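You operate a simulated robot arm through the tools that you are given. There is no shell and no other tool. Be economical: measure what you need, move in short steps, check, and stop when the job is done.

The job below is to be done with a simulated robot arm. You get a single attempt, and the scene is never put back.

Task
One joint bubbles: shut that bottle, lay its coupling in the blue tray, put the red cap on.
Fine: close the other valve as well.
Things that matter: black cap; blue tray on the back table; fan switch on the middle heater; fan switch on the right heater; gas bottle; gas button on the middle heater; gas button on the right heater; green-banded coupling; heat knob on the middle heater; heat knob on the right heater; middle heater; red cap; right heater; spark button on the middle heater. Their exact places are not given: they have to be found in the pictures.

The check looks at the end state, three seconds after you hand in, the way a careful person would. Anything else that was tipped, shoved, dropped, spilled or broken makes it a failure. Lids that push on must go on centred and level and be pressed home; caps that screw on are set level and turned clockwise until they are tight.

Robot
A 7-joint arm with a two-finger parallel gripper, hanging from a carriage that runs on a rail from [-209.2, -89.7] to [0.3, 0.1] (x, y) and turns from -5.69 to 6.318 rad about z. Base frame: it is fixed where the carriage stands at the start and does not move with it; the origin is on the floor, on the carriage's upright axis, x ahead of it, y to its left, z up; the surface under the hand at the start is at about z = 88. Units: cm, rad, N and s.
With the tool pointing down near the work surface it reaches from about 10 to 62 cm from the robot's upright axis, wherever it stands. Its first joint turns from -2.897 to 2.897 rad. Places, roughly: black cap [100, -75, 100]; blue tray on the back table [40, 0, 90]; fan switch on the middle heater [60, -40, 100]; fan switch on the right heater [70, -60, 100]; gas bottle [100, -75, 100]; gas button on the middle heater [70, -30, 100]; gas button on the right heater [80, -60, 100]; heat knob on the middle heater [80, -30, 100]; heat knob on the right heater [90, -60, 100]; spark button on the middle heater [70, -40, 100]; spark button on the right heater [80, -60, 100]; white valve wheel [110, -70, 110]; yellow valve wheel [100, -60, 110]. Payload 3.91 kg.
The TCP is the grasp point between the finger pads, 3 cm short of the fingertips. In the tool frame z runs along the fingers and y along their closing line. The gripper opens to 11 cm. The fingers are 2 cm wide and 1 cm thick; the gripper's body (4.8 by 11.2 cm) begins 5.5 cm behind the TCP.
Orientation is that of the tool frame in the base frame, as [roll, pitch, yaw] about the fixed x, y, z axes, in that order (R = Rz(yaw) Ry(pitch) Rx(roll)). With the fingers straight down and closing along the base's y, the tool's x points along the base's -x, its y along +y and its z along -z.

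Tools
- The arm moves only by the tool play_rows. Its argument "deltas" is one flat list of numbers, 7 for each row, row after row: the turn, a rotation vector about the tool's x, y, z in rad, then the shift along the tool's x, y, z in cm, then the opening, from 0 (shut) to 1 (fully open). In form: [wx, wy, wz, tx, ty, tz, gripper, wx, wy, wz, tx, ty, tz, gripper, ...]. A call has 1 to 8 rows; each row shifts and turns the commanded pose from where the row before left it, along the tool's axes as they then stand. Each row takes 0.2 s and may step no farther than 5 cm and 0.15 rad from the row before; otherwise, or with a gripper value out of range, the whole call is refused. Where a pose cannot be reached the arm comes as near as it can. A force on the tool above 40 N (or 10 N above the force at the start of the call, whichever is more), or a blocked arm, ends the call early, and 0.2 s more pass. The fingers move at their own pace (about 10.8 cm/s each) and stop on an object; they squeeze with about 33 N. The grip force told is the motor's: it shows also when the fingers shut on nothing. Time passes only in rows, and 0.2 s behind the last, so rows that do not move let the fingers close. It gives the time, the measured TCP pose, the force on the tool (base axes), the opening and the grip force at its end, in the units of the frame above (readings bear some noise), with the torque about the TCP (base axes, N m) and any sound that the robot's microphone picked up.
- Cameras (640 x 400 px; columns grow to the right, rows downward): "scene" is now at [26.86, -1.06, 168.75]; the picture's right is [-0.17, -0.98, 0.00], its down [-0.86, 0.15, -0.50] and it looks along [0.49, -0.09, -0.87] (base axes); focal length 275 px, centre (320, 200). "wrist" rides on the gripper at [7.2, 1.7, -10.3] in the tool frame; the picture's right is [-0.23, 0.97, 0.00], its down [-0.76, -0.18, -0.62] and it looks along [-0.61, -0.14, 0.78] (tool axes); focal length 222 px, centre (320, 200).
- capture(camera): a new picture of that camera. It takes no simulated time.
- slide_trunk(by): slides the trunk up (or, below 0, down) by that many cm; the arm and the scene camera ride with it, the base frame stays. It gives what a move gives, with no picture.
- roll_base(legs): drives the robot by 1 to 6 legs, each [ahead, left, turn to the left] in cm, cm and rad, along the robot's own axes; the way and the turn of a leg run together, so that a leg with both is an arc; at most 150 cm and 3.142 rad a leg. The arm and the cameras ride along, it lands a little off, and it stops where it bumps. It keeps to its track: a leg is cut to what the track allows. It gives what a move gives.
- turn_head(pan, tilt): turns the head with the scene camera to pan (to the left, within 2.705 rad either way) and tilt (down, from -0.506 to 1.204), counted from straight ahead of the robot. It gives what a move gives.
- measure_at(camera, pixels): for up to 12 pixels [column, row] of the newest picture of that camera ("zoom" is the newest enlarged one), the place [x, y, z] in the base frame of the surface seen there, good to about 0.3 cm, but the place of the scene camera against the robot may be out by one fixed shift of up to 1.2 cm in any direction. It takes no simulated time.
- enlarge(camera, box): a new picture of the part [left, top, right, bottom] of that camera's present view, enlarged. It takes no simulated time.
- hand_in(): hands the job in; it is judged then, once.

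Work in short steps. Measure before you move; look again where a grasp or a placing could have gone wrong, and mend it. You have 80 turns and 52 pictures in all, those below and enlarged ones among them. Open the gripper and draw the arm clear of the work before you hand the job in, unless the task says otherwise; then end with one line.

The tools are called after "Call:" as name(argument=value, ...) on one line, values as JSON. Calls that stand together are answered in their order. play_rows: Moves the arm, as the interface text tells. Its arguments: {"type":"object","properties":{"deltas":{"type":"array"}},"required":["deltas"]} The other tools are called the same way: slide_trunk (by) slides the trunk up or down; roll_base (legs) drives the base; turn_head (pan, tilt) turns the head that bears the scene camera; capture (camera) takes a picture; measure_at (camera, pixels) gives the place of the surface under pixels of a picture; enlarge (camera, box) takes an enlarged picture of a part of a camera's view; hand_in () hands the job in.

At the start:

```text
clock: 0.0
tcp_pos: [45.85, -10.31, 135.72]
tool_rot: [3.141, -0.001, -3.141]
force: [-0.7, 0.1, 0.2]
wrist_torque: [0.0, -0.01, -0.01]
grip_width: 11.0
gripper_force: 0.0
trunk travel left (down, up): [-37.5, 20.5]
robot x, y, heading: [0.06, 0.06, -0.001]
head pan, tilt: [-0.173, 1.052]
```

scene: 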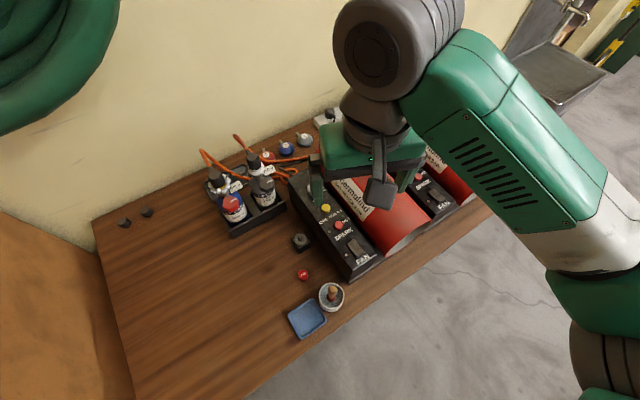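
wrist: 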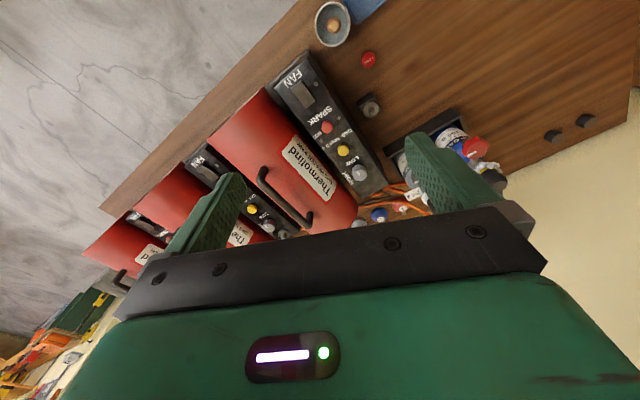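

The scene picture shows two bottles in a rack at about (235,200) and (263,185), with a red cap near (303,274), a black knob or cap near (300,242) and the blue tray near (306,318). I'll enlarge the bottle area and the front table area.

Call:
enlarge(camera="scene", box=[190, 120, 350, 245])

Call:
measure_at(camera="scene", pixels=[[303, 274], [300, 241], [306, 318], [331, 294], [232, 205], [263, 185], [218, 180], [254, 160], [284, 147], [303, 139], [330, 115], [124, 223]])

```text
3.20 times, centred on (270, 182) of scene
```

zoom: 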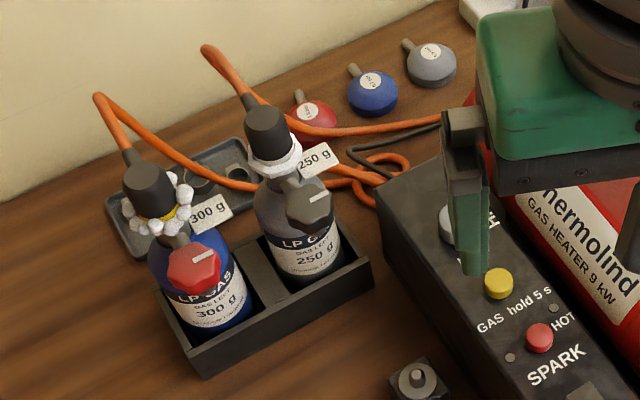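

```text
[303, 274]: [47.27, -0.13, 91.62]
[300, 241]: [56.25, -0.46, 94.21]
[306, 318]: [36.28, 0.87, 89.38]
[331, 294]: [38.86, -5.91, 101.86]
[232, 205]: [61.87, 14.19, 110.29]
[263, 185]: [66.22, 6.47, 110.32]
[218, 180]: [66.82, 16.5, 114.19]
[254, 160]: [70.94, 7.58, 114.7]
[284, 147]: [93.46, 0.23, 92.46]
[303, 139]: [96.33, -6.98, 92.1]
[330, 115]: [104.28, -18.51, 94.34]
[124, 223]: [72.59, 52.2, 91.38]
```

The bottles in this rack don't match the hinted valve wheels near (100,-60..-75). I'll turn the head right to find the other bottles.

Call:
turn_head(pan=-0.75, tilt=0.7)

Call:
capture(camera="scene")

```text
clock: 1.0
tcp_pos: [45.94, -10.31, 135.77]
tool_rot: [-3.142, 0.001, 3.141]
force: [0.4, -0.9, -0.3]
wrist_torque: [0.01, 0.01, 0.03]
grip_width: 11.02
gripper_force: 0.0
trunk travel left (down, up): [-37.5, 20.5]
robot x, y, heading: [0.17, 0.19, -0.001]
head pan, tilt: [-0.75, 0.7]
```

```text
48 pictures are left
```

scene: 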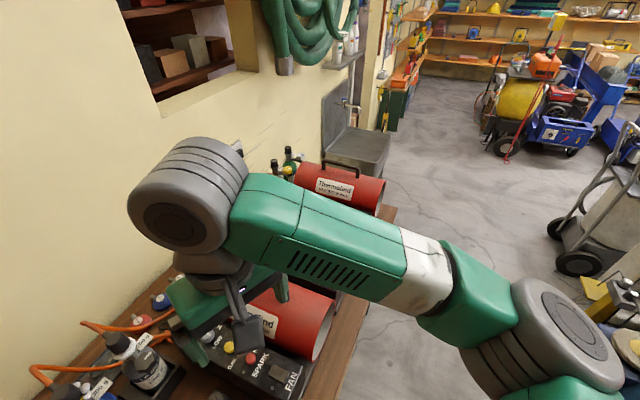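

More bottles stand behind the right heater. Now I'll aim the head straight at the nearby rack for close views of the foam.

Call:
turn_head(pan=0.15, tilt=0.75)

Call:
capture(camera="scene")

Call:
enlarge(camera="scene", box=[270, 170, 400, 252])

```text
clock: 2.2
tcp_pos: [45.97, -10.27, 135.71]
tool_rot: [-3.141, 0.0, -3.141]
force: [-0.5, -0.6, 0.2]
wrist_torque: [0.01, 0.01, -0.03]
grip_width: 11.0
gripper_force: 0.0
trunk travel left (down, up): [-37.5, 20.5]
robot x, y, heading: [-0.22, 0.01, -0.005]
head pan, tilt: [0.15, 0.75]
```

```text
47 pictures are left
```

scene: 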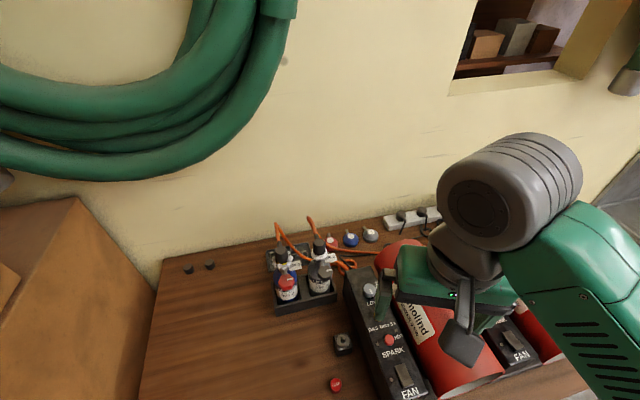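

```text
4.88 times, centred on (335, 211) of scene
```

zoom: 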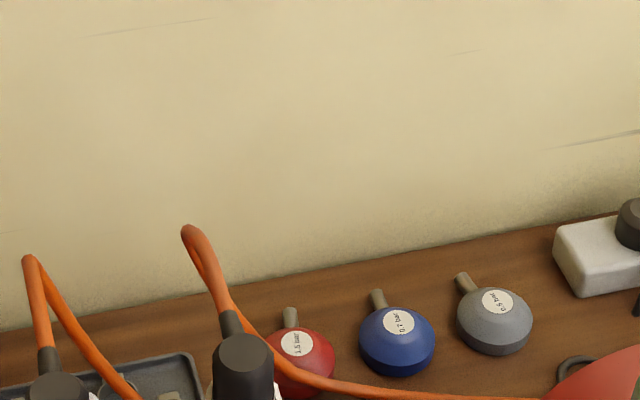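

The bottles are lower in this view, near (287,270) and (320,262). I'll enlarge there.

Call:
enlarge(camera="scene", box=[255, 230, 351, 290])

```text
6.67 times, centred on (303, 260) of scene
```

zoom: 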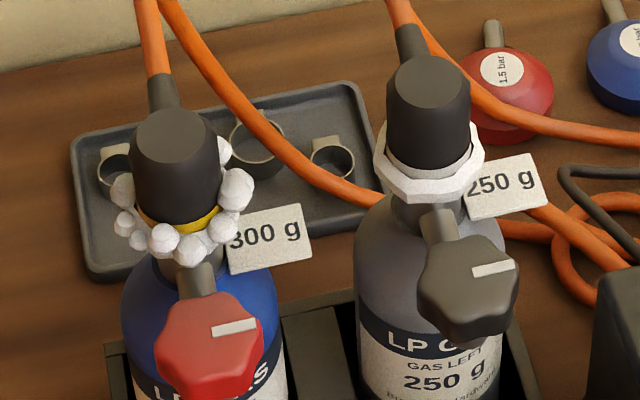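

The left bottle (300 g, blue, red wheel, yellow-banded coupling) shows growing bubbles, while the right one has only smooth foam. Before settling on it, I'll check the bottles by the right heater for foam.

Call:
turn_head(pan=-0.75, tilt=0.7)

Call:
enlarge(camera="scene", box=[240, 130, 336, 190])

```text
clock: 3.4
tcp_pos: [45.98, -10.23, 135.81]
tool_rot: [3.141, 0.0, 3.142]
force: [0.1, 0.0, 0.2]
wrist_torque: [-0.01, -0.01, -0.01]
grip_width: 11.02
gripper_force: 0.1
trunk travel left (down, up): [-37.5, 20.5]
robot x, y, heading: [0.02, -0.01, 0.002]
head pan, tilt: [-0.75, 0.7]
```

```text
6.67 times, centred on (288, 160) of scene
```

zoom: 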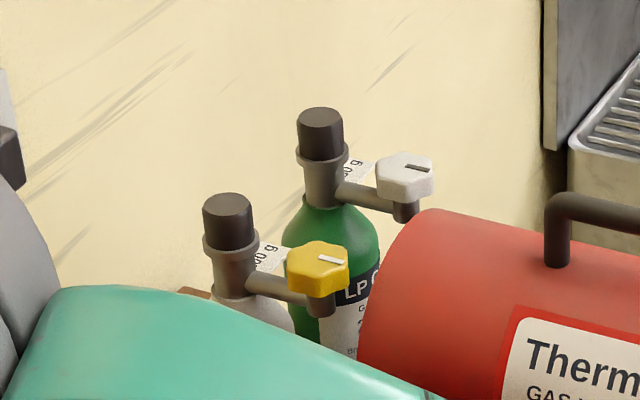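

The far bottles are capped and dry, so the leaking one is the 300 g bottle with the red wheel. I'll move the hand over toward the rack for accurate wrist-camera measurements.

Call:
play_rows(deltas=[0, 0, 0, 0, 5, 0, 1, 0, 0, 0, 0, 5, 0, 1, 0, 0, 0, 0, 5, 0, 1, 0, 0, 0, 0, 4.5, 0, 1, 0, 0, 0, 0, 0, 4, 1, 0, 0, 0, 0, 0, 0, 1])

Call:
capture(camera="wrist")

Call:
turn_head(pan=0.15, tilt=0.95)

Call:
capture(camera="scene")

```text
clock: 4.8
tcp_pos: [46.12, 9.05, 131.34]
tool_rot: [3.141, -0.001, 3.141]
force: [0.0, 0.6, -0.4]
wrist_torque: [-0.01, -0.01, 0.02]
grip_width: 10.99
gripper_force: 0.0
trunk travel left (down, up): [-37.5, 20.5]
robot x, y, heading: [0.01, 0.34, -0.004]
head pan, tilt: [-0.75, 0.7]
```

```text
43 pictures are left
```

wrist: 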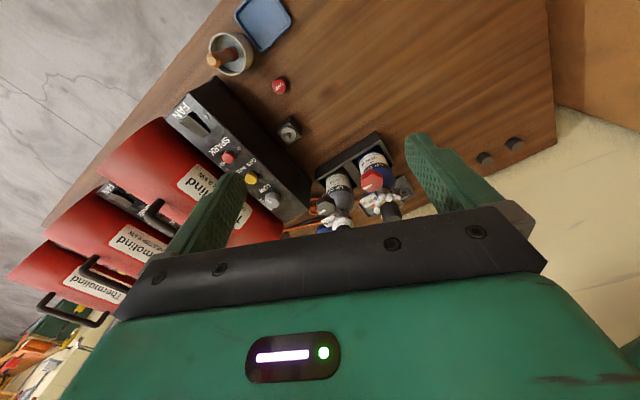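

```text
clock: 6.0
tcp_pos: [46.27, 9.03, 131.29]
tool_rot: [-3.141, -0.001, -3.14]
force: [0.1, 0.4, 0.0]
wrist_torque: [-0.01, 0.0, -0.01]
grip_width: 11.0
gripper_force: 0.0
trunk travel left (down, up): [-37.5, 20.5]
robot x, y, heading: [0.35, 0.08, 0.0]
head pan, tilt: [0.15, 0.949]
```

```text
42 pictures are left
```

scene: 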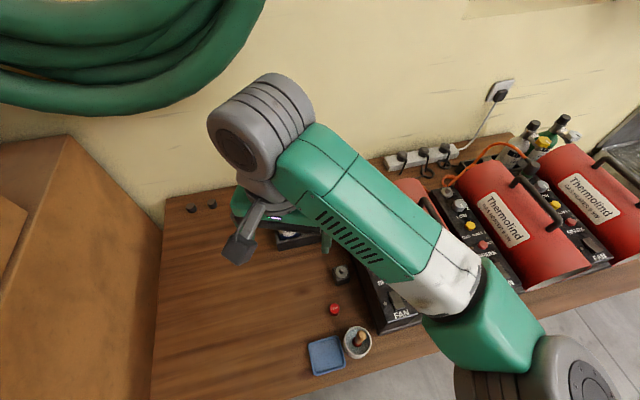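

The wrist camera sees the rack at about (365,185). I'll enlarge there and measure the wheels and couplings.

Call:
enlarge(camera="wrist", box=[304, 130, 424, 240])

Call:
enlarge(camera="wrist", box=[200, 0, 328, 150])

Call:
measure_at(camera="wrist", pixels=[[280, 86], [290, 130], [264, 22], [250, 10], [227, 50], [372, 181], [346, 203], [325, 206], [380, 210], [333, 219]])

```text
3.64 times, centred on (364, 185) of wrist
```

zoom: 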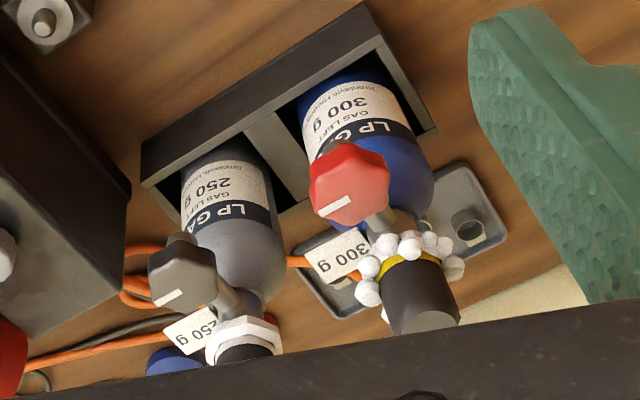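

```text
2.67 times, centred on (264, 75) of wrist
```

zoom: 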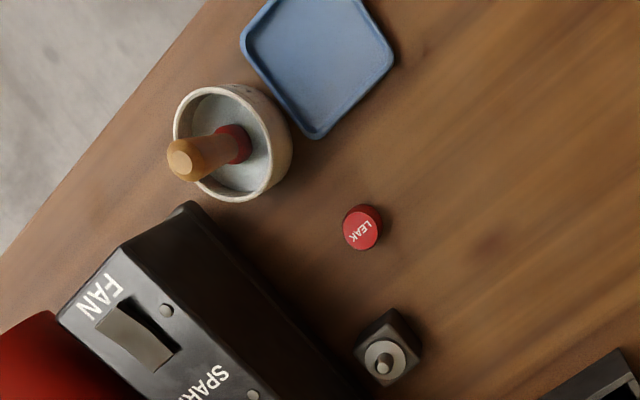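

```text
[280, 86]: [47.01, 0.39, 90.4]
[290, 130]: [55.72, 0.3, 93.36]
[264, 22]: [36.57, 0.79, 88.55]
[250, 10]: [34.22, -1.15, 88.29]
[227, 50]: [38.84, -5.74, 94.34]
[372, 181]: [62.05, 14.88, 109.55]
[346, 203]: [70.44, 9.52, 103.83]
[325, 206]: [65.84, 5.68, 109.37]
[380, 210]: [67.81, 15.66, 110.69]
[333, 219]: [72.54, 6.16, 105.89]
```

Red cap (labelled LEAK) is at (47,0.4,90.4), the tray is near (36,1,88.5) and the red wheel is near (62,14.9,109.5). I'll move closer for a detailed view of wheel tilt and coupling geometry.

Call:
play_rows(deltas=[0, 0, 0, -3, 2.5, 4, 1, 0, 0, 0, -3, 1.5, 4, 1, 0, 0, 0, 0, 0, 3, 1, 0, 0, 0, 0, 0, 0, 1])

Call:
enlarge(camera="wrist", box=[210, 120, 430, 260])

```text
refused: row 1 steps farther than a row can; nothing moved
```

```text
2.86 times, centred on (320, 190) of wrist
```

zoom: 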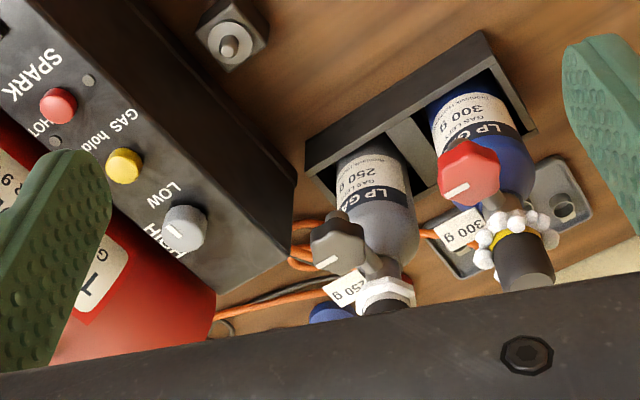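

The step was too long, so I'm splitting it into smaller ones.

Call:
play_rows(deltas=[0, 0, 0, -2, 1.5, 4, 1, 0, 0, 0, -2, 1.5, 4, 1, 0, 0, 0, -2, 1, 4, 1, 0, 0, 0, 0, 0, 0, 1])

Call:
capture(camera="wrist")

```text
clock: 7.0
tcp_pos: [52.05, 13.17, 119.34]
tool_rot: [3.141, 0.001, -3.141]
force: [0.3, 0.9, 0.1]
wrist_torque: [0.01, -0.01, 0.01]
grip_width: 10.98
gripper_force: 0.1
trunk travel left (down, up): [-37.5, 20.5]
robot x, y, heading: [-0.05, -0.14, -0.004]
head pan, tilt: [0.15, 0.949]
```

```text
38 pictures are left
```

wrist: 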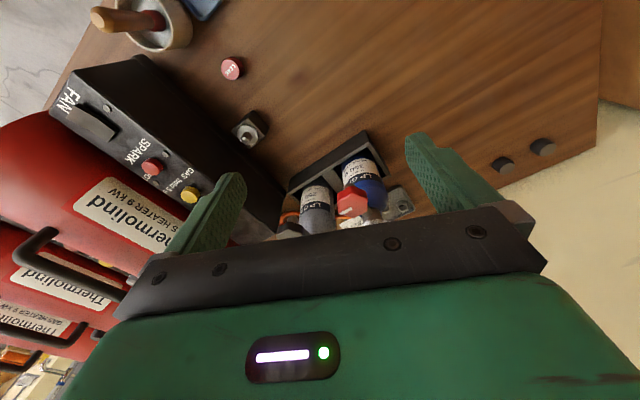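

The red wheel is at about (350,200) in the wrist view. I'll enlarge there and measure.

Call:
enlarge(camera="wrist", box=[280, 160, 400, 235])

```text
5.33 times, centred on (340, 198) of wrist
```

zoom: 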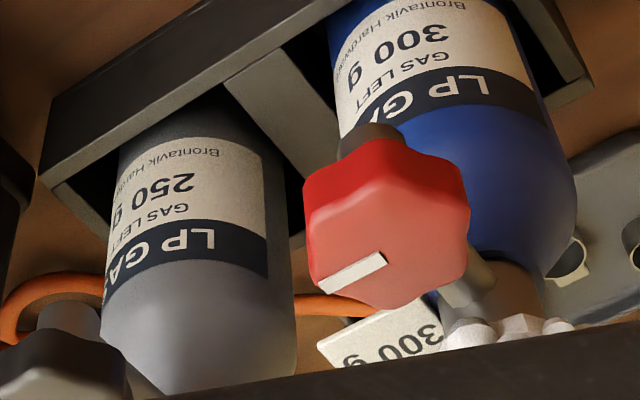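

Call:
measure_at(camera="zoom", pixels=[[318, 215], [360, 165], [455, 200], [460, 265], [405, 300], [325, 285], [390, 230], [385, 150], [370, 133], [350, 270], [480, 280], [450, 290]])

```text
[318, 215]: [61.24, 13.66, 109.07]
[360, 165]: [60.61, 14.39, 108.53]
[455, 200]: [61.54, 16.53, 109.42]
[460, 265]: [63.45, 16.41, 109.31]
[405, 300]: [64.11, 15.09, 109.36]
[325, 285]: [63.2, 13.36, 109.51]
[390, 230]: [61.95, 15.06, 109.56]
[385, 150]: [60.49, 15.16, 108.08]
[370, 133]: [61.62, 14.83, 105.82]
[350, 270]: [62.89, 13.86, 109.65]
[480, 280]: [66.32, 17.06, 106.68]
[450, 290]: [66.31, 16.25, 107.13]
```

The red wheel's top is flat at z≈109.5, centred near (62.3,15.0) and about 3.8 cm across, with a vertical spindle. I'll go above it, turn the hand counter-clockwise for room, and narrow the opening to about 6.5 cm.

Call:
play_rows(deltas=[0, 0, 0, -4, 0.8, 0, 0.6, 0, 0, 0, -4, 0.8, 0, 0.6, 0, 0, 0, -2.2, 0.3, 0, 0.6, 0, 0, -0.15, 0, 0, 0, 0.6, 0, 0, -0.15, 0, 0, 0, 0.6, 0, 0, -0.15, 0, 0, 0, 0.6, 0, 0, -0.15, 0, 0, 0, 0.6, 0, 0, -0.1, 0, 0, 0, 0.6])

Call:
capture(camera="wrist")

Call:
capture(camera="scene")

```text
clock: 8.8
tcp_pos: [62.12, 15.12, 119.66]
tool_rot: [3.141, 0.0, -2.439]
force: [-0.3, -0.3, -0.2]
wrist_torque: [-0.04, 0.01, 0.0]
grip_width: 6.62
gripper_force: 0.1
trunk travel left (down, up): [-37.5, 20.5]
robot x, y, heading: [0.05, 0.05, -0.001]
head pan, tilt: [0.15, 0.949]
```

```text
36 pictures are left
```

wrist: 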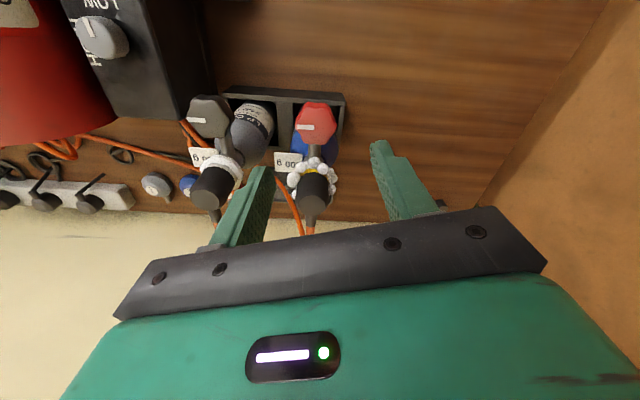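

```text
35 pictures are left
```

scene: 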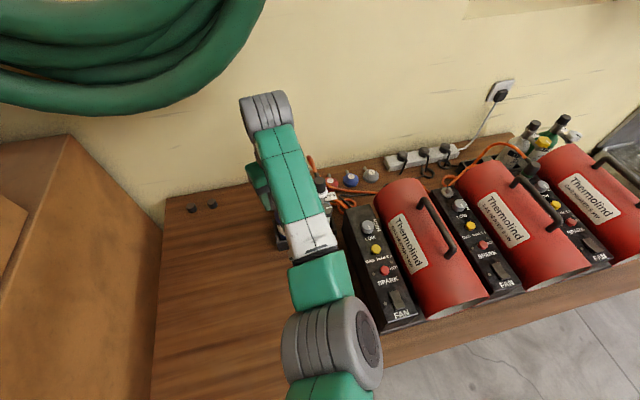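

Reached, and the wrist camera now shows both bottles from above. I'll measure the wheel, couplings, tags and hose exits.

Call:
enlarge(camera="wrist", box=[180, 85, 360, 245])

Call:
measure_at(camera="wrist", pixels=[[316, 123], [314, 205], [303, 200], [326, 198], [314, 185], [312, 225], [315, 168], [208, 117], [207, 190], [225, 175], [290, 160], [215, 212]])

```text
2.50 times, centred on (270, 165) of wrist
```

zoom: 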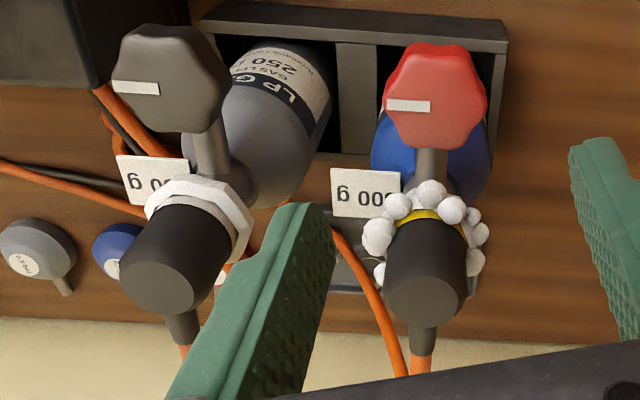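

```text
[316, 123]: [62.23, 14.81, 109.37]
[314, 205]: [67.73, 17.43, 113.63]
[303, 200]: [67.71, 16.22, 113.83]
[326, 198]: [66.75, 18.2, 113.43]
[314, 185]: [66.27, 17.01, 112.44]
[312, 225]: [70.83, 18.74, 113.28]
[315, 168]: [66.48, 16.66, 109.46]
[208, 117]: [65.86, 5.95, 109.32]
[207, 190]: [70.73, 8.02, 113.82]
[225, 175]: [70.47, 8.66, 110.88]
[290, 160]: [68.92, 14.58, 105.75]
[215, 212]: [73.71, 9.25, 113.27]
```

The wheel centre is at (62.25,14.9) and the coupling top is z≈113.8, so the hand body clears it at TCP z≈110.3. I'll descend and close on the wheel.

Call:
play_rows(deltas=[0, 0, 0, 0.04, -0.25, 3, 0.6, 0, 0, 0, 0, 0, 3, 0.6, 0, 0, 0, 0, 0, 3.3, 0.6, 0, 0, 0, 0, 0, 0, 0.6, 0, 0, 0, 0, 0, 0, 0.1, 0, 0, 0, 0, 0, 0, 0.1, 0, 0, 0, 0, 0, 0, 0.1])

```text
clock: 10.4
tcp_pos: [62.33, 15.1, 110.43]
tool_rot: [-3.141, 0.0, -2.443]
force: [2.3, -1.6, -1.3]
wrist_torque: [-0.13, -0.27, -0.18]
grip_width: 3.62
gripper_force: 32.6
trunk travel left (down, up): [-37.5, 20.5]
robot x, y, heading: [-0.21, 0.09, -0.0]
head pan, tilt: [0.15, 0.949]
```

Gripped the wheel at 3.6 cm. I'll turn it clockwise (positive about tool z) step by step.

Call:
play_rows(deltas=[0, 0, 0.15, 0, 0, 0, 0.1, 0, 0, 0.15, 0, 0, 0, 0.1, 0, 0, 0.15, 0, 0, 0, 0.1, 0, 0, 0.15, 0, 0, 0, 0.1, 0, 0, 0.15, 0, 0, 0, 0.1, 0, 0, 0.15, 0, 0, 0, 0.1, 0, 0, 0.15, 0, 0, 0, 0.1, 0, 0, 0.15, 0, 0, 0, 0.1])

```text
clock: 12.2
tcp_pos: [62.35, 14.98, 110.39]
tool_rot: [-3.14, -0.003, 2.639]
force: [-1.1, -0.1, -0.5]
wrist_torque: [0.08, 0.19, 0.02]
grip_width: 3.61
gripper_force: 33.6
trunk travel left (down, up): [-37.5, 20.5]
robot x, y, heading: [0.22, -0.32, -0.002]
head pan, tilt: [0.15, 0.949]
```

It turned 1.2 rad freely, so I'll keep turning.

Call:
play_rows(deltas=[0, 0, 0.15, 0, 0, 0, 0.1, 0, 0, 0.15, 0, 0, 0, 0.1, 0, 0, 0.15, 0, 0, 0, 0.1, 0, 0, 0.15, 0, 0, 0, 0.1, 0, 0, 0.15, 0, 0, 0, 0.1, 0, 0, 0.15, 0, 0, 0, 0.1, 0, 0, 0.15, 0, 0, 0, 0.1, 0, 0, 0.15, 0, 0, 0, 0.1])

```text
clock: 14.0
tcp_pos: [62.21, 14.99, 110.44]
tool_rot: [3.141, 0.0, 1.442]
force: [-4.3, 3.8, 8.2]
wrist_torque: [-0.12, 0.25, 0.32]
grip_width: 3.71
gripper_force: 32.5
trunk travel left (down, up): [-37.5, 20.5]
robot x, y, heading: [-0.12, -0.3, 0.002]
head pan, tilt: [0.15, 0.949]
```

The torque has risen to 0.32 N·m, maybe the stop. I'll look through the wrist camera.

Call:
enlarge(camera="wrist", box=[230, 120, 420, 260])

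Call:
play_rows(deltas=[0, 0, 0.1, 0, 0, 0, 0.1, 0, 0, 0, 0, 0, 0, 0.1])

```text
2.86 times, centred on (325, 190) of wrist
```

zoom: 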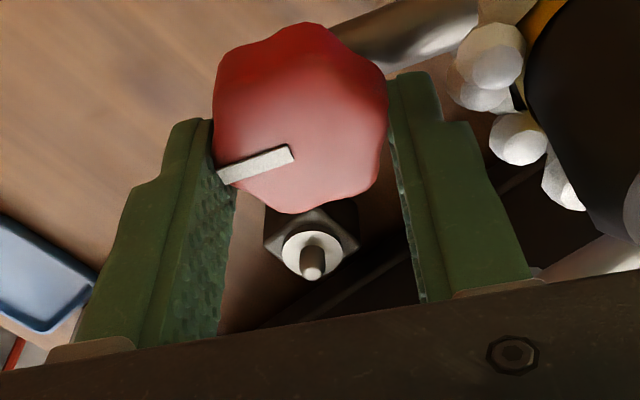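

```text
clock: 14.6
tcp_pos: [62.22, 14.98, 110.46]
tool_rot: [3.141, -0.002, 1.342]
force: [-12.3, 4.5, 19.8]
wrist_torque: [-0.01, 0.71, 0.35]
grip_width: 3.62
gripper_force: 33.0
trunk travel left (down, up): [-37.5, 20.5]
robot x, y, heading: [0.01, 0.15, 0.0]
head pan, tilt: [0.15, 0.949]
```

Mark has gone from pointing (+x,−y) to about −x, roughly 105–120° clockwise, while the force is climbing and the grip may have begun to slip. I'll release, rise a little and look.

Call:
play_rows(deltas=[0, 0, -0.1, 0, 0, 0, 0.1, 0, 0, 0, 0, 0, 0, 0.6, 0, 0, 0, 0, 0, 0, 0.6, 0, 0, 0, 0, 0, -4, 0.6, 0, 0, 0, 0, 0, -4, 0.6])

Call:
play_rows(deltas=[0, 0, -0.15, 0, 0, 0, 0.6, 0, 0, -0.15, 0, 0, 0, 0.6, 0, 0, -0.15, 0, 0, 0, 0.6, 0, 0, -0.15, 0, 0, 0, 0.6, 0, 0, -0.15, 0, 0, 0, 0.6, 0, 0, -0.15, 0, 0, 0, 0.6, 0, 0, -0.15, 0, 0, 0, 0.6, 0, 0, -0.15, 0, 0, 0, 0.6])

Call:
play_rows(deltas=[0, 0, -0.15, 0, 0, 0, 0.6, 0, 0, -0.15, 0, 0, 0, 0.6, 0, 0, -0.15, 0, 0, 0, 0.6, 0, 0, -0.15, 0, 0, 0, 0.6, 0, 0, -0.15, 0, 0, 0, 0.6, 0, 0, -0.15, 0, 0, 0, 0.6, 0, 0, -0.15, 0, 0, 0, 0.6])

Call:
enlarge(camera="wrist", box=[180, 85, 360, 245])

```text
clock: 15.8
tcp_pos: [62.59, 14.71, 118.5]
tool_rot: [-3.14, -0.002, 1.442]
force: [-0.5, -0.1, -0.8]
wrist_torque: [-0.02, -0.04, -0.02]
grip_width: 6.59
gripper_force: 0.1
trunk travel left (down, up): [-37.5, 20.5]
robot x, y, heading: [-0.08, -0.29, -0.001]
head pan, tilt: [0.15, 0.949]
```

```text
clock: 17.6
tcp_pos: [62.51, 14.77, 118.42]
tool_rot: [3.141, -0.002, 2.642]
force: [-0.2, -0.4, 0.4]
wrist_torque: [-0.02, 0.03, -0.02]
grip_width: 6.6
gripper_force: 0.1
trunk travel left (down, up): [-37.5, 20.5]
robot x, y, heading: [0.02, 0.07, -0.002]
head pan, tilt: [0.15, 0.949]
```

```text
clock: 19.2
tcp_pos: [62.3, 15.0, 118.47]
tool_rot: [3.141, 0.001, -2.587]
force: [-0.1, -0.8, -0.6]
wrist_torque: [-0.04, -0.01, -0.02]
grip_width: 6.6
gripper_force: 0.1
trunk travel left (down, up): [-37.5, 20.5]
robot x, y, heading: [-0.18, 0.06, 0.002]
head pan, tilt: [0.15, 0.949]
```

```text
2.50 times, centred on (270, 165) of wrist
```

zoom: 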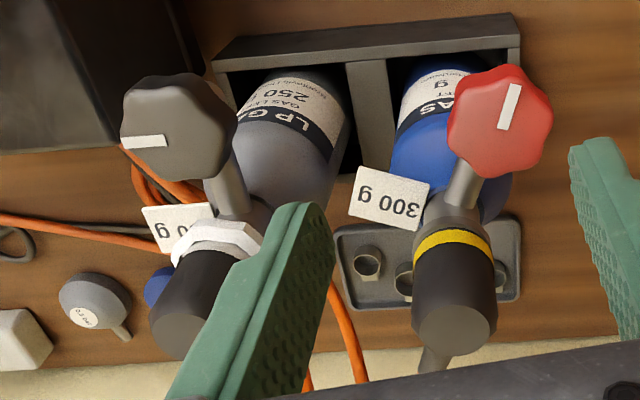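

The bubbles are gone and the mark has swung about 100° clockwise. I'll regrip once and apply a little more clockwise turn to confirm the stop.

Call:
play_rows(deltas=[0, 0, 0, 0, 0, 4, 0.6, 0, 0, 0, 0, 0, 3.9, 0.6, 0, 0, 0, 0, 0, 0, 0.1, 0, 0, 0, 0, 0, 0, 0.1, 0, 0, 0, 0, 0, 0, 0.1])

Call:
play_rows(deltas=[0, 0, 0.1, 0, 0, 0, 0.1, 0, 0, 0.1, 0, 0, 0, 0.1, 0, 0, 0, 0, 0, 0, 0.1])

Call:
play_rows(deltas=[0, 0, 0.1, 0, 0, 0, 0.1, 0, 0, 0.1, 0, 0, 0, 0.1, 0, 0, 0, 0, 0, 0, 0.1])

```text
clock: 19.8
tcp_pos: [62.34, 15.03, 112.25]
tool_rot: [3.138, 0.009, -2.59]
force: [0.5, 1.4, 3.9]
wrist_torque: [0.15, -0.01, -0.03]
grip_width: 6.63
gripper_force: 0.3
trunk travel left (down, up): [-37.5, 20.5]
robot x, y, heading: [0.02, -0.1, -0.005]
head pan, tilt: [0.15, 0.949]
stopped in row 2: the force on the tool passed its limit at 75 N (the readings are from after the stop); the commanded pose is now the measured one
```

```text
clock: 20.6
tcp_pos: [62.32, 14.95, 112.27]
tool_rot: [3.14, 0.006, -2.79]
force: [-4.1, -1.1, 12.9]
wrist_torque: [0.03, 0.25, 0.12]
grip_width: 1.12
gripper_force: 0.6
trunk travel left (down, up): [-37.5, 20.5]
robot x, y, heading: [0.12, -0.25, 0.005]
head pan, tilt: [0.15, 0.949]
```

```text
clock: 21.4
tcp_pos: [62.49, 14.76, 112.27]
tool_rot: [3.14, 0.006, -2.993]
force: [-2.4, -1.0, 11.6]
wrist_torque: [0.04, 0.18, 0.16]
grip_width: 1.07
gripper_force: 0.1
trunk travel left (down, up): [-37.5, 20.5]
robot x, y, heading: [-0.04, -0.14, -0.0]
head pan, tilt: [0.15, 0.949]
```

Descent stopped early at tip height ~109.2, so something was in the way, and the fingers then closed on nothing. I'll rise and look and measure again.

Call:
play_rows(deltas=[0, 0, 0, 0, 0, -4, 0.1, 0, 0, 0, 0, 0, -3.5, 0.6, 0, 0, -0.15, 0, 0, 0, 0.6, 0, 0, -0.15, 0, 0, 0, 0.6, 0, 0, -0.1, 0, 0, 0, 0.6])

Call:
capture(camera="wrist")

Call:
enlarge(camera="wrist", box=[220, 85, 360, 245])

```text
clock: 22.6
tcp_pos: [62.32, 14.82, 119.51]
tool_rot: [3.14, 0.005, -2.59]
force: [-0.3, 0.5, -1.0]
wrist_torque: [0.0, 0.01, 0.02]
grip_width: 6.6
gripper_force: 0.0
trunk travel left (down, up): [-37.5, 20.5]
robot x, y, heading: [-0.21, -0.28, -0.003]
head pan, tilt: [0.15, 0.949]
```

```text
31 pictures are left
```

wrist: 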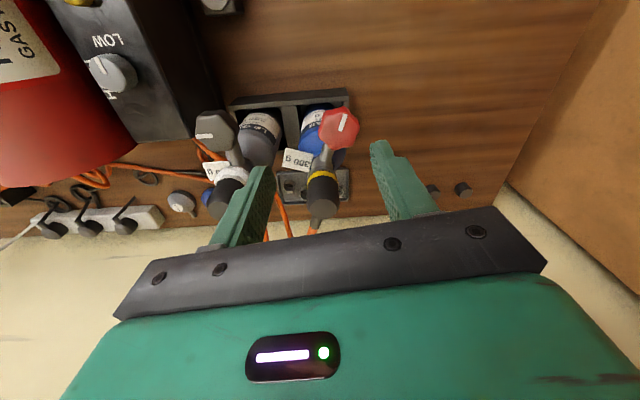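

```text
2.50 times, centred on (290, 165) of wrist
```

zoom: 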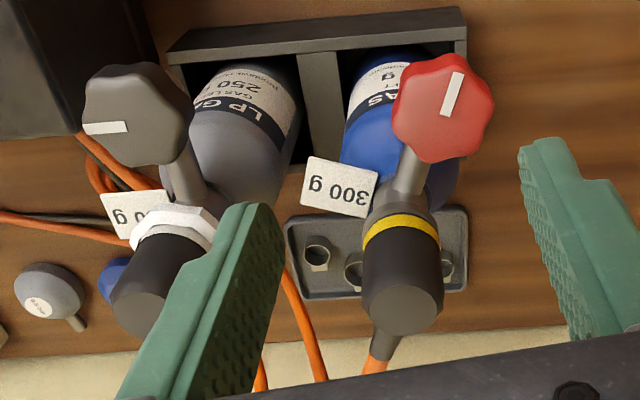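

The wheel reached its stop and the whole bottle turned a little in its rack, so the wheel has moved sideways. I'll measure the new positions.

Call:
measure_at(camera="wrist", pixels=[[340, 128], [326, 123], [353, 130], [323, 208], [314, 200], [335, 198], [325, 180], [330, 155], [335, 150], [297, 160], [215, 130], [209, 206]])

Call:
measure_at(camera="zoom", pixels=[[445, 115], [405, 308], [368, 295], [440, 295], [400, 232], [410, 170], [340, 185], [400, 270], [455, 140], [457, 75]])

```text
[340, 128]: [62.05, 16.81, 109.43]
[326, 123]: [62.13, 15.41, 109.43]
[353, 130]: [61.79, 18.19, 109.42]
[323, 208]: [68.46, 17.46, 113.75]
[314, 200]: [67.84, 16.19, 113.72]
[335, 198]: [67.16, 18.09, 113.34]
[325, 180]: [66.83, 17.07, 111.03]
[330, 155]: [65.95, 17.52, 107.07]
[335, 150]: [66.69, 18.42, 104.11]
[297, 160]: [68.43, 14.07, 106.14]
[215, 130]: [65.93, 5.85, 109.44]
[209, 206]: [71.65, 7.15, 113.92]
```

```text
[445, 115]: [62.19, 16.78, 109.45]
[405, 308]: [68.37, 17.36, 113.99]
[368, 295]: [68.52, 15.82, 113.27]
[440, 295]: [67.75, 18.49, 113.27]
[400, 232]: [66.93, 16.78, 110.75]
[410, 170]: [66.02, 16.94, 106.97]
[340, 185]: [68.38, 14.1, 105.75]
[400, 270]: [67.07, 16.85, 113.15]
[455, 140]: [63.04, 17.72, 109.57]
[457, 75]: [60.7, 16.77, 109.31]
```

Red valve is closed: the mark now points straight out along the stem, whereas open was 90° to it. The grey wheel at (65.9,5.9,109.4) shows the same open position, so I'll move above it for its 90° closing turn.

Call:
play_rows(deltas=[0, 0, 0, 0.5, -3.2, 0, 0.6, 0, 0, 0, 0.5, -3.2, 0, 0.6, 0, 0, 0, 0.6, -3.1, 0, 0.6, 0, 0, -0.15, 0, 0, 0, 0.6, 0, 0, 0, 0, 0, 0, 0.6])

Call:
capture(camera="wrist")

```text
clock: 23.8
tcp_pos: [66.0, 5.72, 119.72]
tool_rot: [3.141, 0.008, -2.439]
force: [0.6, -0.4, 0.6]
wrist_torque: [0.0, -0.01, -0.01]
grip_width: 6.62
gripper_force: 0.0
trunk travel left (down, up): [-37.5, 20.5]
robot x, y, heading: [-0.28, -0.32, 0.0]
head pan, tilt: [0.15, 0.949]
```

```text
29 pictures are left
```

wrist: 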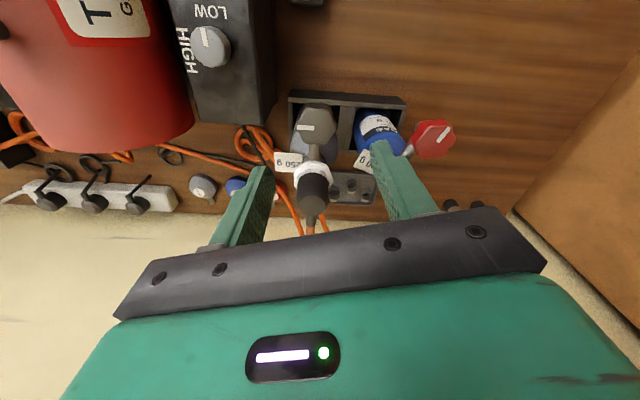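

The grey wheel is at (316,122). I'll measure it before descending.

Call:
measure_at(camera="wrist", pixels=[[316, 122], [300, 122], [332, 120], [316, 108], [314, 138], [312, 188], [318, 215], [433, 138]])

```text
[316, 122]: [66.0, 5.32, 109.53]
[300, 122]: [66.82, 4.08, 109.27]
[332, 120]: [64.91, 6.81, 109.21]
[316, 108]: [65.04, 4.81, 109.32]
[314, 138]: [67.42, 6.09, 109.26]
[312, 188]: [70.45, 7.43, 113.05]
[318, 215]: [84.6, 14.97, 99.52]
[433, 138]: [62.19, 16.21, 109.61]
```

Wheel centre is about (66.05,5.45). I'll descend and grip it.

Call:
play_rows(deltas=[0, 0, 0, 0.13, -0.24, 3, 0.6, 0, 0, 0, 0, 0, 3, 0.6, 0, 0, 0, 0, 0, 3.3, 0.6, 0, 0, 0, 0, 0, 0, 0.6, 0, 0, 0, 0, 0, 0, 0.1, 0, 0, 0, 0, 0, 0, 0.1, 0, 0, 0, 0, 0, 0, 0.1])

Call:
play_rows(deltas=[0, 0, 0.15, 0, 0, 0, 0.1, 0, 0, 0.15, 0, 0, 0, 0.1, 0, 0, 0.15, 0, 0, 0, 0.1, 0, 0, 0.15, 0, 0, 0, 0.1, 0, 0, 0.15, 0, 0, 0, 0.1, 0, 0, 0.15, 0, 0, 0, 0.1, 0, 0, 0.15, 0, 0, 0, 0.1, 0, 0, 0.15, 0, 0, 0, 0.1])

Call:
play_rows(deltas=[0, 0, 0.12, 0, 0, 0, 0.1, 0, 0, 0.1, 0, 0, 0, 0.1, 0, 0, 0.1, 0, 0, 0, 0.1])

Call:
enlarge(camera="wrist", box=[210, 110, 430, 260])

```text
clock: 25.4
tcp_pos: [65.85, 5.69, 110.29]
tool_rot: [-3.141, 0.004, -2.441]
force: [2.1, -1.8, -0.7]
wrist_torque: [-0.09, -0.19, -0.16]
grip_width: 3.64
gripper_force: 33.0
trunk travel left (down, up): [-37.5, 20.5]
robot x, y, heading: [0.08, -0.19, -0.004]
head pan, tilt: [0.15, 0.949]
```

```text
clock: 27.2
tcp_pos: [66.02, 5.66, 110.32]
tool_rot: [3.136, 0.002, 2.641]
force: [1.0, 0.6, -0.8]
wrist_torque: [-0.22, -0.03, -0.03]
grip_width: 3.61
gripper_force: 33.1
trunk travel left (down, up): [-37.5, 20.5]
robot x, y, heading: [0.49, -0.02, -0.002]
head pan, tilt: [0.15, 0.949]
```

```text
clock: 28.0
tcp_pos: [66.02, 5.85, 110.28]
tool_rot: [3.136, -0.001, 2.322]
force: [1.7, 0.1, 0.6]
wrist_torque: [-0.19, 0.23, 0.01]
grip_width: 3.61
gripper_force: 33.4
trunk travel left (down, up): [-37.5, 20.5]
robot x, y, heading: [0.06, 0.23, -0.001]
head pan, tilt: [0.15, 0.949]
```

```text
2.67 times, centred on (320, 185) of wrist
```

zoom: 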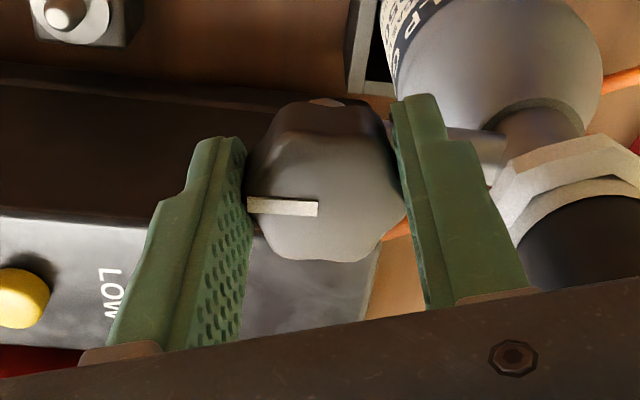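

It has turned 1.52 rad with no stop felt yet, so I'll continue in small steps watching the torque.

Call:
play_rows(deltas=[0, 0, 0.1, 0, 0, 0, 0.1, 0, 0, 0, 0, 0, 0, 0.1])

Call:
play_rows(deltas=[0, 0, 0.1, 0, 0, 0, 0.1, 0, 0, 0, 0, 0, 0, 0.1])

Call:
enlarge(camera="wrist", box=[210, 110, 430, 260])

```text
clock: 28.6
tcp_pos: [65.9, 5.71, 110.31]
tool_rot: [3.136, -0.002, 2.222]
force: [0.3, 1.4, -0.9]
wrist_torque: [-0.04, 0.45, 0.01]
grip_width: 3.63
gripper_force: 32.9
trunk travel left (down, up): [-37.5, 20.5]
robot x, y, heading: [-0.07, -0.24, 0.001]
head pan, tilt: [0.15, 0.949]
```

```text
clock: 29.2
tcp_pos: [65.91, 5.93, 110.42]
tool_rot: [3.134, -0.002, 2.124]
force: [-0.3, 4.5, -0.8]
wrist_torque: [0.63, 0.33, 0.36]
grip_width: 3.62
gripper_force: 32.6
trunk travel left (down, up): [-37.5, 20.5]
robot x, y, heading: [-0.22, -0.05, -0.0]
head pan, tilt: [0.15, 0.949]
```

```text
2.67 times, centred on (320, 185) of wrist
```

zoom: 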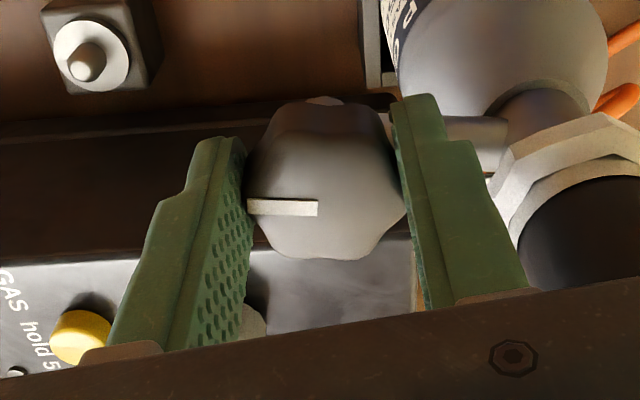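

Torque jumped to 0.36 N·m, so the grey valve is at its stop. I'll ease off, release, rise and go back over the leaking coupling.

Call:
play_rows(deltas=[0, 0, -0.05, 0, 0, 0, 0.1, 0, 0, 0, 0, 0, 0, 0.6, 0, 0, 0, 0, 0, 0, 0.6, 0, 0, 0, 0, 0, -4, 0.6, 0, 0, 0, 0, 0, -4, 0.6, 0, 0, 0, 0, 0, -2, 0.6])

Call:
play_rows(deltas=[0, 0, -0.15, 0, 0, 0, 0.6, 0, 0, -0.15, 0, 0, 0, 0.6, 0, 0, -0.15, 0, 0, 0, 0.6, 0, 0, -0.15, 0, 0, 0, 0.6, 0, 0, -0.15, 0, 0, 0, 0.6, 0, 0, -0.15, 0, 0, 0, 0.6])

Call:
capture(camera="wrist")

```text
clock: 30.6
tcp_pos: [66.19, 5.61, 120.71]
tool_rot: [3.137, -0.001, 2.173]
force: [0.4, 0.1, 0.3]
wrist_torque: [-0.03, 0.0, -0.02]
grip_width: 6.57
gripper_force: 0.0
trunk travel left (down, up): [-37.5, 20.5]
robot x, y, heading: [0.05, 0.04, 0.002]
head pan, tilt: [0.15, 0.949]
```

```text
clock: 32.0
tcp_pos: [65.95, 5.59, 120.45]
tool_rot: [3.136, 0.004, 3.075]
force: [0.1, -0.1, -1.1]
wrist_torque: [0.01, 0.01, -0.04]
grip_width: 6.58
gripper_force: 0.0
trunk travel left (down, up): [-37.5, 20.5]
robot x, y, heading: [0.62, 0.04, 0.006]
head pan, tilt: [0.15, 0.949]
```

```text
26 pictures are left
```

wrist: 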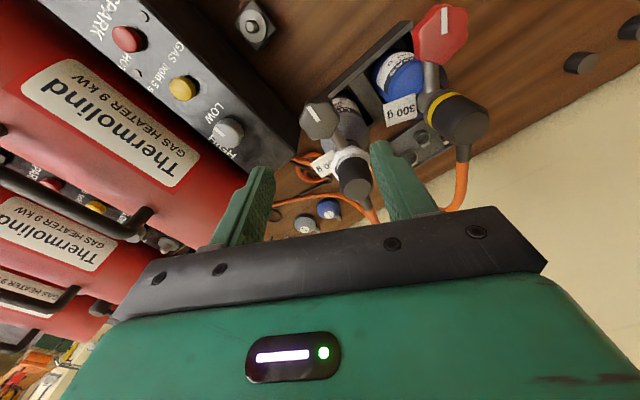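

The leaking coupling is at about (463,118) with its hose leaving at (463,155). I'll measure its body and the hose path.

Call:
measure_at(camera="wrist", pixels=[[472, 126], [457, 110], [441, 98], [463, 152], [461, 175], [458, 195], [450, 208], [487, 120], [434, 83], [400, 110], [441, 30], [466, 140]])

Call:
enlarge(camera="wrist", box=[390, 60, 510, 215])

```text
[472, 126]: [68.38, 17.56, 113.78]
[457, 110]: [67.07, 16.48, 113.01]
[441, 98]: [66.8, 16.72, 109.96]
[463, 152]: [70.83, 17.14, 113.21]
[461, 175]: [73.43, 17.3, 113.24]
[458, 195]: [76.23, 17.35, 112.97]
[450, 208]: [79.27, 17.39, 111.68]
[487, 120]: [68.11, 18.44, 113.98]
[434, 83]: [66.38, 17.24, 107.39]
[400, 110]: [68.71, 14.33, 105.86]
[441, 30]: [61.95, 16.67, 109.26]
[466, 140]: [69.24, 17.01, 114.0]
```

```text
2.58 times, centred on (450, 138) of wrist
```

zoom: 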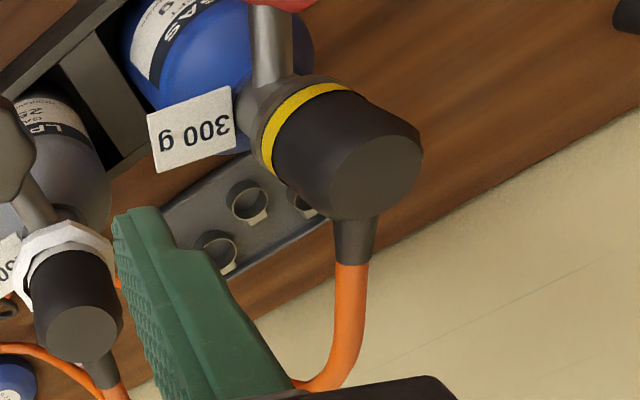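

The hose leaves horizontally toward +x at z≈113 and the coupling axis is about (68.3,17.4) with its top at 113.9. I'll go above it, closing line along y, and check the reach.

Call:
play_rows(deltas=[0, 0, 0, -0.5, 4, 0, 0.6, 0, 0, 0, -0.5, 4, 0, 0.6, 0, 0, 0, -0.5, 3.9, 0, 0.6, 0, 0, -0.066, 0, 0, 0, 0.6, 0, 0, 0, 0, 0, 0, 0.6])

Call:
enlarge(camera="wrist", box=[220, 60, 420, 215])

```text
clock: 33.2
tcp_pos: [68.24, 17.26, 120.35]
tool_rot: [3.138, 0.005, 3.139]
force: [0.2, 0.4, 0.0]
wrist_torque: [0.02, 0.0, -0.01]
grip_width: 6.61
gripper_force: 0.1
trunk travel left (down, up): [-37.5, 20.5]
robot x, y, heading: [0.05, 0.23, -0.0]
head pan, tilt: [0.15, 0.949]
```

```text
2.58 times, centred on (320, 138) of wrist
```

zoom: 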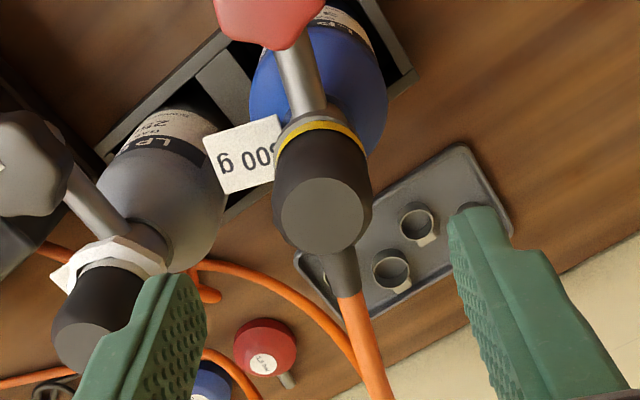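

Reach is fine. I'll measure the coupling's top disc precisely.

Call:
measure_at(camera="zoom", pixels=[[322, 215], [285, 215], [360, 215], [322, 182], [322, 250], [280, 170], [368, 170], [318, 135], [318, 122], [345, 275], [110, 340], [300, 75]])

```text
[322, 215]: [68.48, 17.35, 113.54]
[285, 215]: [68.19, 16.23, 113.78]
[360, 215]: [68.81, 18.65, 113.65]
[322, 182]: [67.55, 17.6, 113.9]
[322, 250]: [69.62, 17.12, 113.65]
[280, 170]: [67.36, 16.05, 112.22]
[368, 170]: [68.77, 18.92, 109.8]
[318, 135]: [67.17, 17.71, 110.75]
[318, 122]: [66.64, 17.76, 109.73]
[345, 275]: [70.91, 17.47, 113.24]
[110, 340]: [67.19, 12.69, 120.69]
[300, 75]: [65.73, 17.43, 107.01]
```

Axis is (68.45,17.4). I'll descend to z≈113.2 and close.

Call:
play_rows(deltas=[0, 0, 0, -0.2, 0.12, 3.5, 0.6, 0, 0, 0, 0, 0, 3.6, 0.6, 0, 0, 0, 0, 0, 0, 0.6, 0, 0, 0, 0, 0, 0, 0.05, 0, 0, 0, 0, 0, 0, 0.05, 0, 0, 0, 0, 0, 0, 0.05])

```text
clock: 34.6
tcp_pos: [67.38, 17.36, 113.31]
tool_rot: [3.137, 0.001, 3.14]
force: [0.6, 0.1, -0.1]
wrist_torque: [-0.02, 0.01, 0.0]
grip_width: 3.11
gripper_force: 33.0
out of reach, approached as far as the arm can: row 1, 2
trunk travel left (down, up): [-37.5, 20.5]
robot x, y, heading: [-0.15, 0.05, 0.001]
head pan, tilt: [0.15, 0.949]
```

The arm came up 1 cm short (x=67.4); reach was better at greater height relative to the trunk. I'll release, rise 10 cm, then lower the trunk to regain reach.

Call:
play_rows(deltas=[0, 0, 0, 0, 0, 0, 0.6, 0, 0, 0, 0, 0, 0, 0.6, 0, 0, 0, 0, 0, -4, 0.6, 0, 0, 0, 0, 0, -4, 0.6, 0, 0, 0, 0, 0, -4, 0.6, 0, 0, 0, -1.1, 0.05, 0, 0.6, 0, 0, 0, 0, 0, 0, 0.6])

Call:
slide_trunk(by=-6)

```text
clock: 36.2
tcp_pos: [68.31, 17.1, 125.42]
tool_rot: [3.138, 0.006, 3.138]
force: [0.1, 0.0, -0.1]
wrist_torque: [0.01, 0.05, -0.03]
grip_width: 6.6
gripper_force: 0.0
trunk travel left (down, up): [-37.5, 20.5]
robot x, y, heading: [0.07, -0.06, 0.001]
head pan, tilt: [0.15, 0.949]
```

```text
clock: 37.2
tcp_pos: [68.33, 17.2, 119.37]
tool_rot: [3.138, 0.006, 3.137]
force: [0.3, 0.6, 1.0]
wrist_torque: [-0.01, -0.01, 0.04]
grip_width: 6.59
gripper_force: 0.0
trunk travel left (down, up): [-31.5, 26.5]
robot x, y, heading: [0.05, 0.24, 0.001]
head pan, tilt: [0.15, 0.949]
```

Position holds at (68.3,17.2,119.4). I'll descend with the arm, check, and grip.

Call:
play_rows(deltas=[0, 0, 0, -0.1, 0.15, 3, 0.6, 0, 0, 0, 0, 0, 3.1, 0.6, 0, 0, 0, 0, 0, 0, 0.6, 0, 0, 0, 0, 0, 0, 0.05, 0, 0, 0, 0, 0, 0, 0.05, 0, 0, 0, 0, 0, 0, 0.05])

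Call:
capture(camera="wrist")

```text
clock: 38.6
tcp_pos: [68.07, 17.04, 113.41]
tool_rot: [3.139, 0.006, 3.138]
force: [0.1, 0.7, 0.0]
wrist_torque: [0.0, -0.01, -0.01]
grip_width: 3.22
gripper_force: 33.1
out of reach, approached as far as the arm can: row 1
trunk travel left (down, up): [-31.5, 26.5]
robot x, y, heading: [-0.09, 0.17, 0.0]
head pan, tilt: [0.15, 0.949]
```

```text
23 pictures are left
```

wrist: 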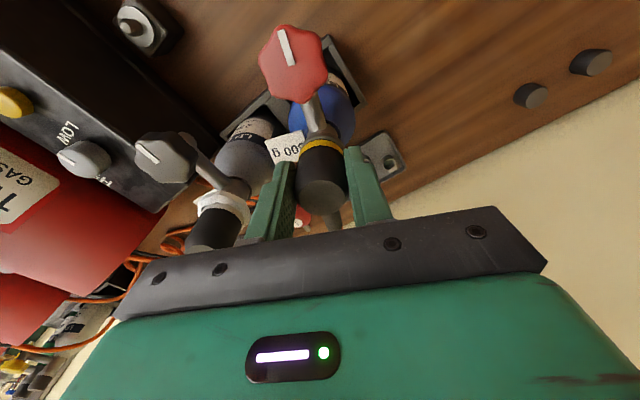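

Gripped squarely at 3.2 cm. I'll try unscrewing counter-clockwise by 0.6 rad and watch the torque.

Call:
play_rows(deltas=[0, 0, -0.15, 0, 0, 0, 0.05, 0, 0, -0.15, 0, 0, 0, 0.05, 0, 0, -0.15, 0, 0, 0, 0.05, 0, 0, -0.15, 0, 0, 0, 0.05])

Call:
enlarge(camera="wrist", box=[200, 10, 440, 240])

```text
clock: 39.6
tcp_pos: [68.02, 17.01, 113.27]
tool_rot: [3.14, 0.008, -2.541]
force: [-0.7, -0.4, -0.3]
wrist_torque: [-0.01, 0.04, -0.01]
grip_width: 3.24
gripper_force: 33.2
trunk travel left (down, up): [-31.5, 26.5]
robot x, y, heading: [-0.23, 0.07, 0.003]
head pan, tilt: [0.15, 0.949]
```

```text
1.74 times, centred on (320, 125) of wrist
```

zoom: 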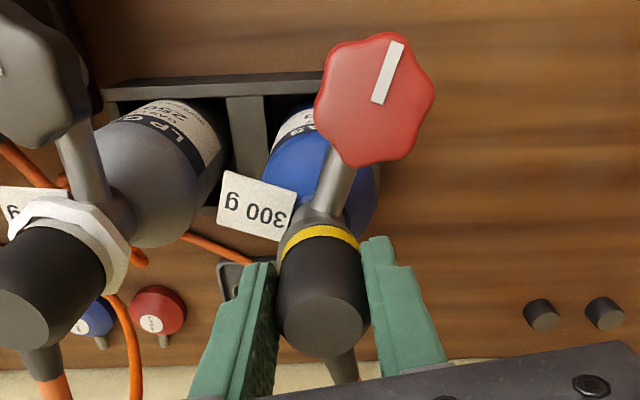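

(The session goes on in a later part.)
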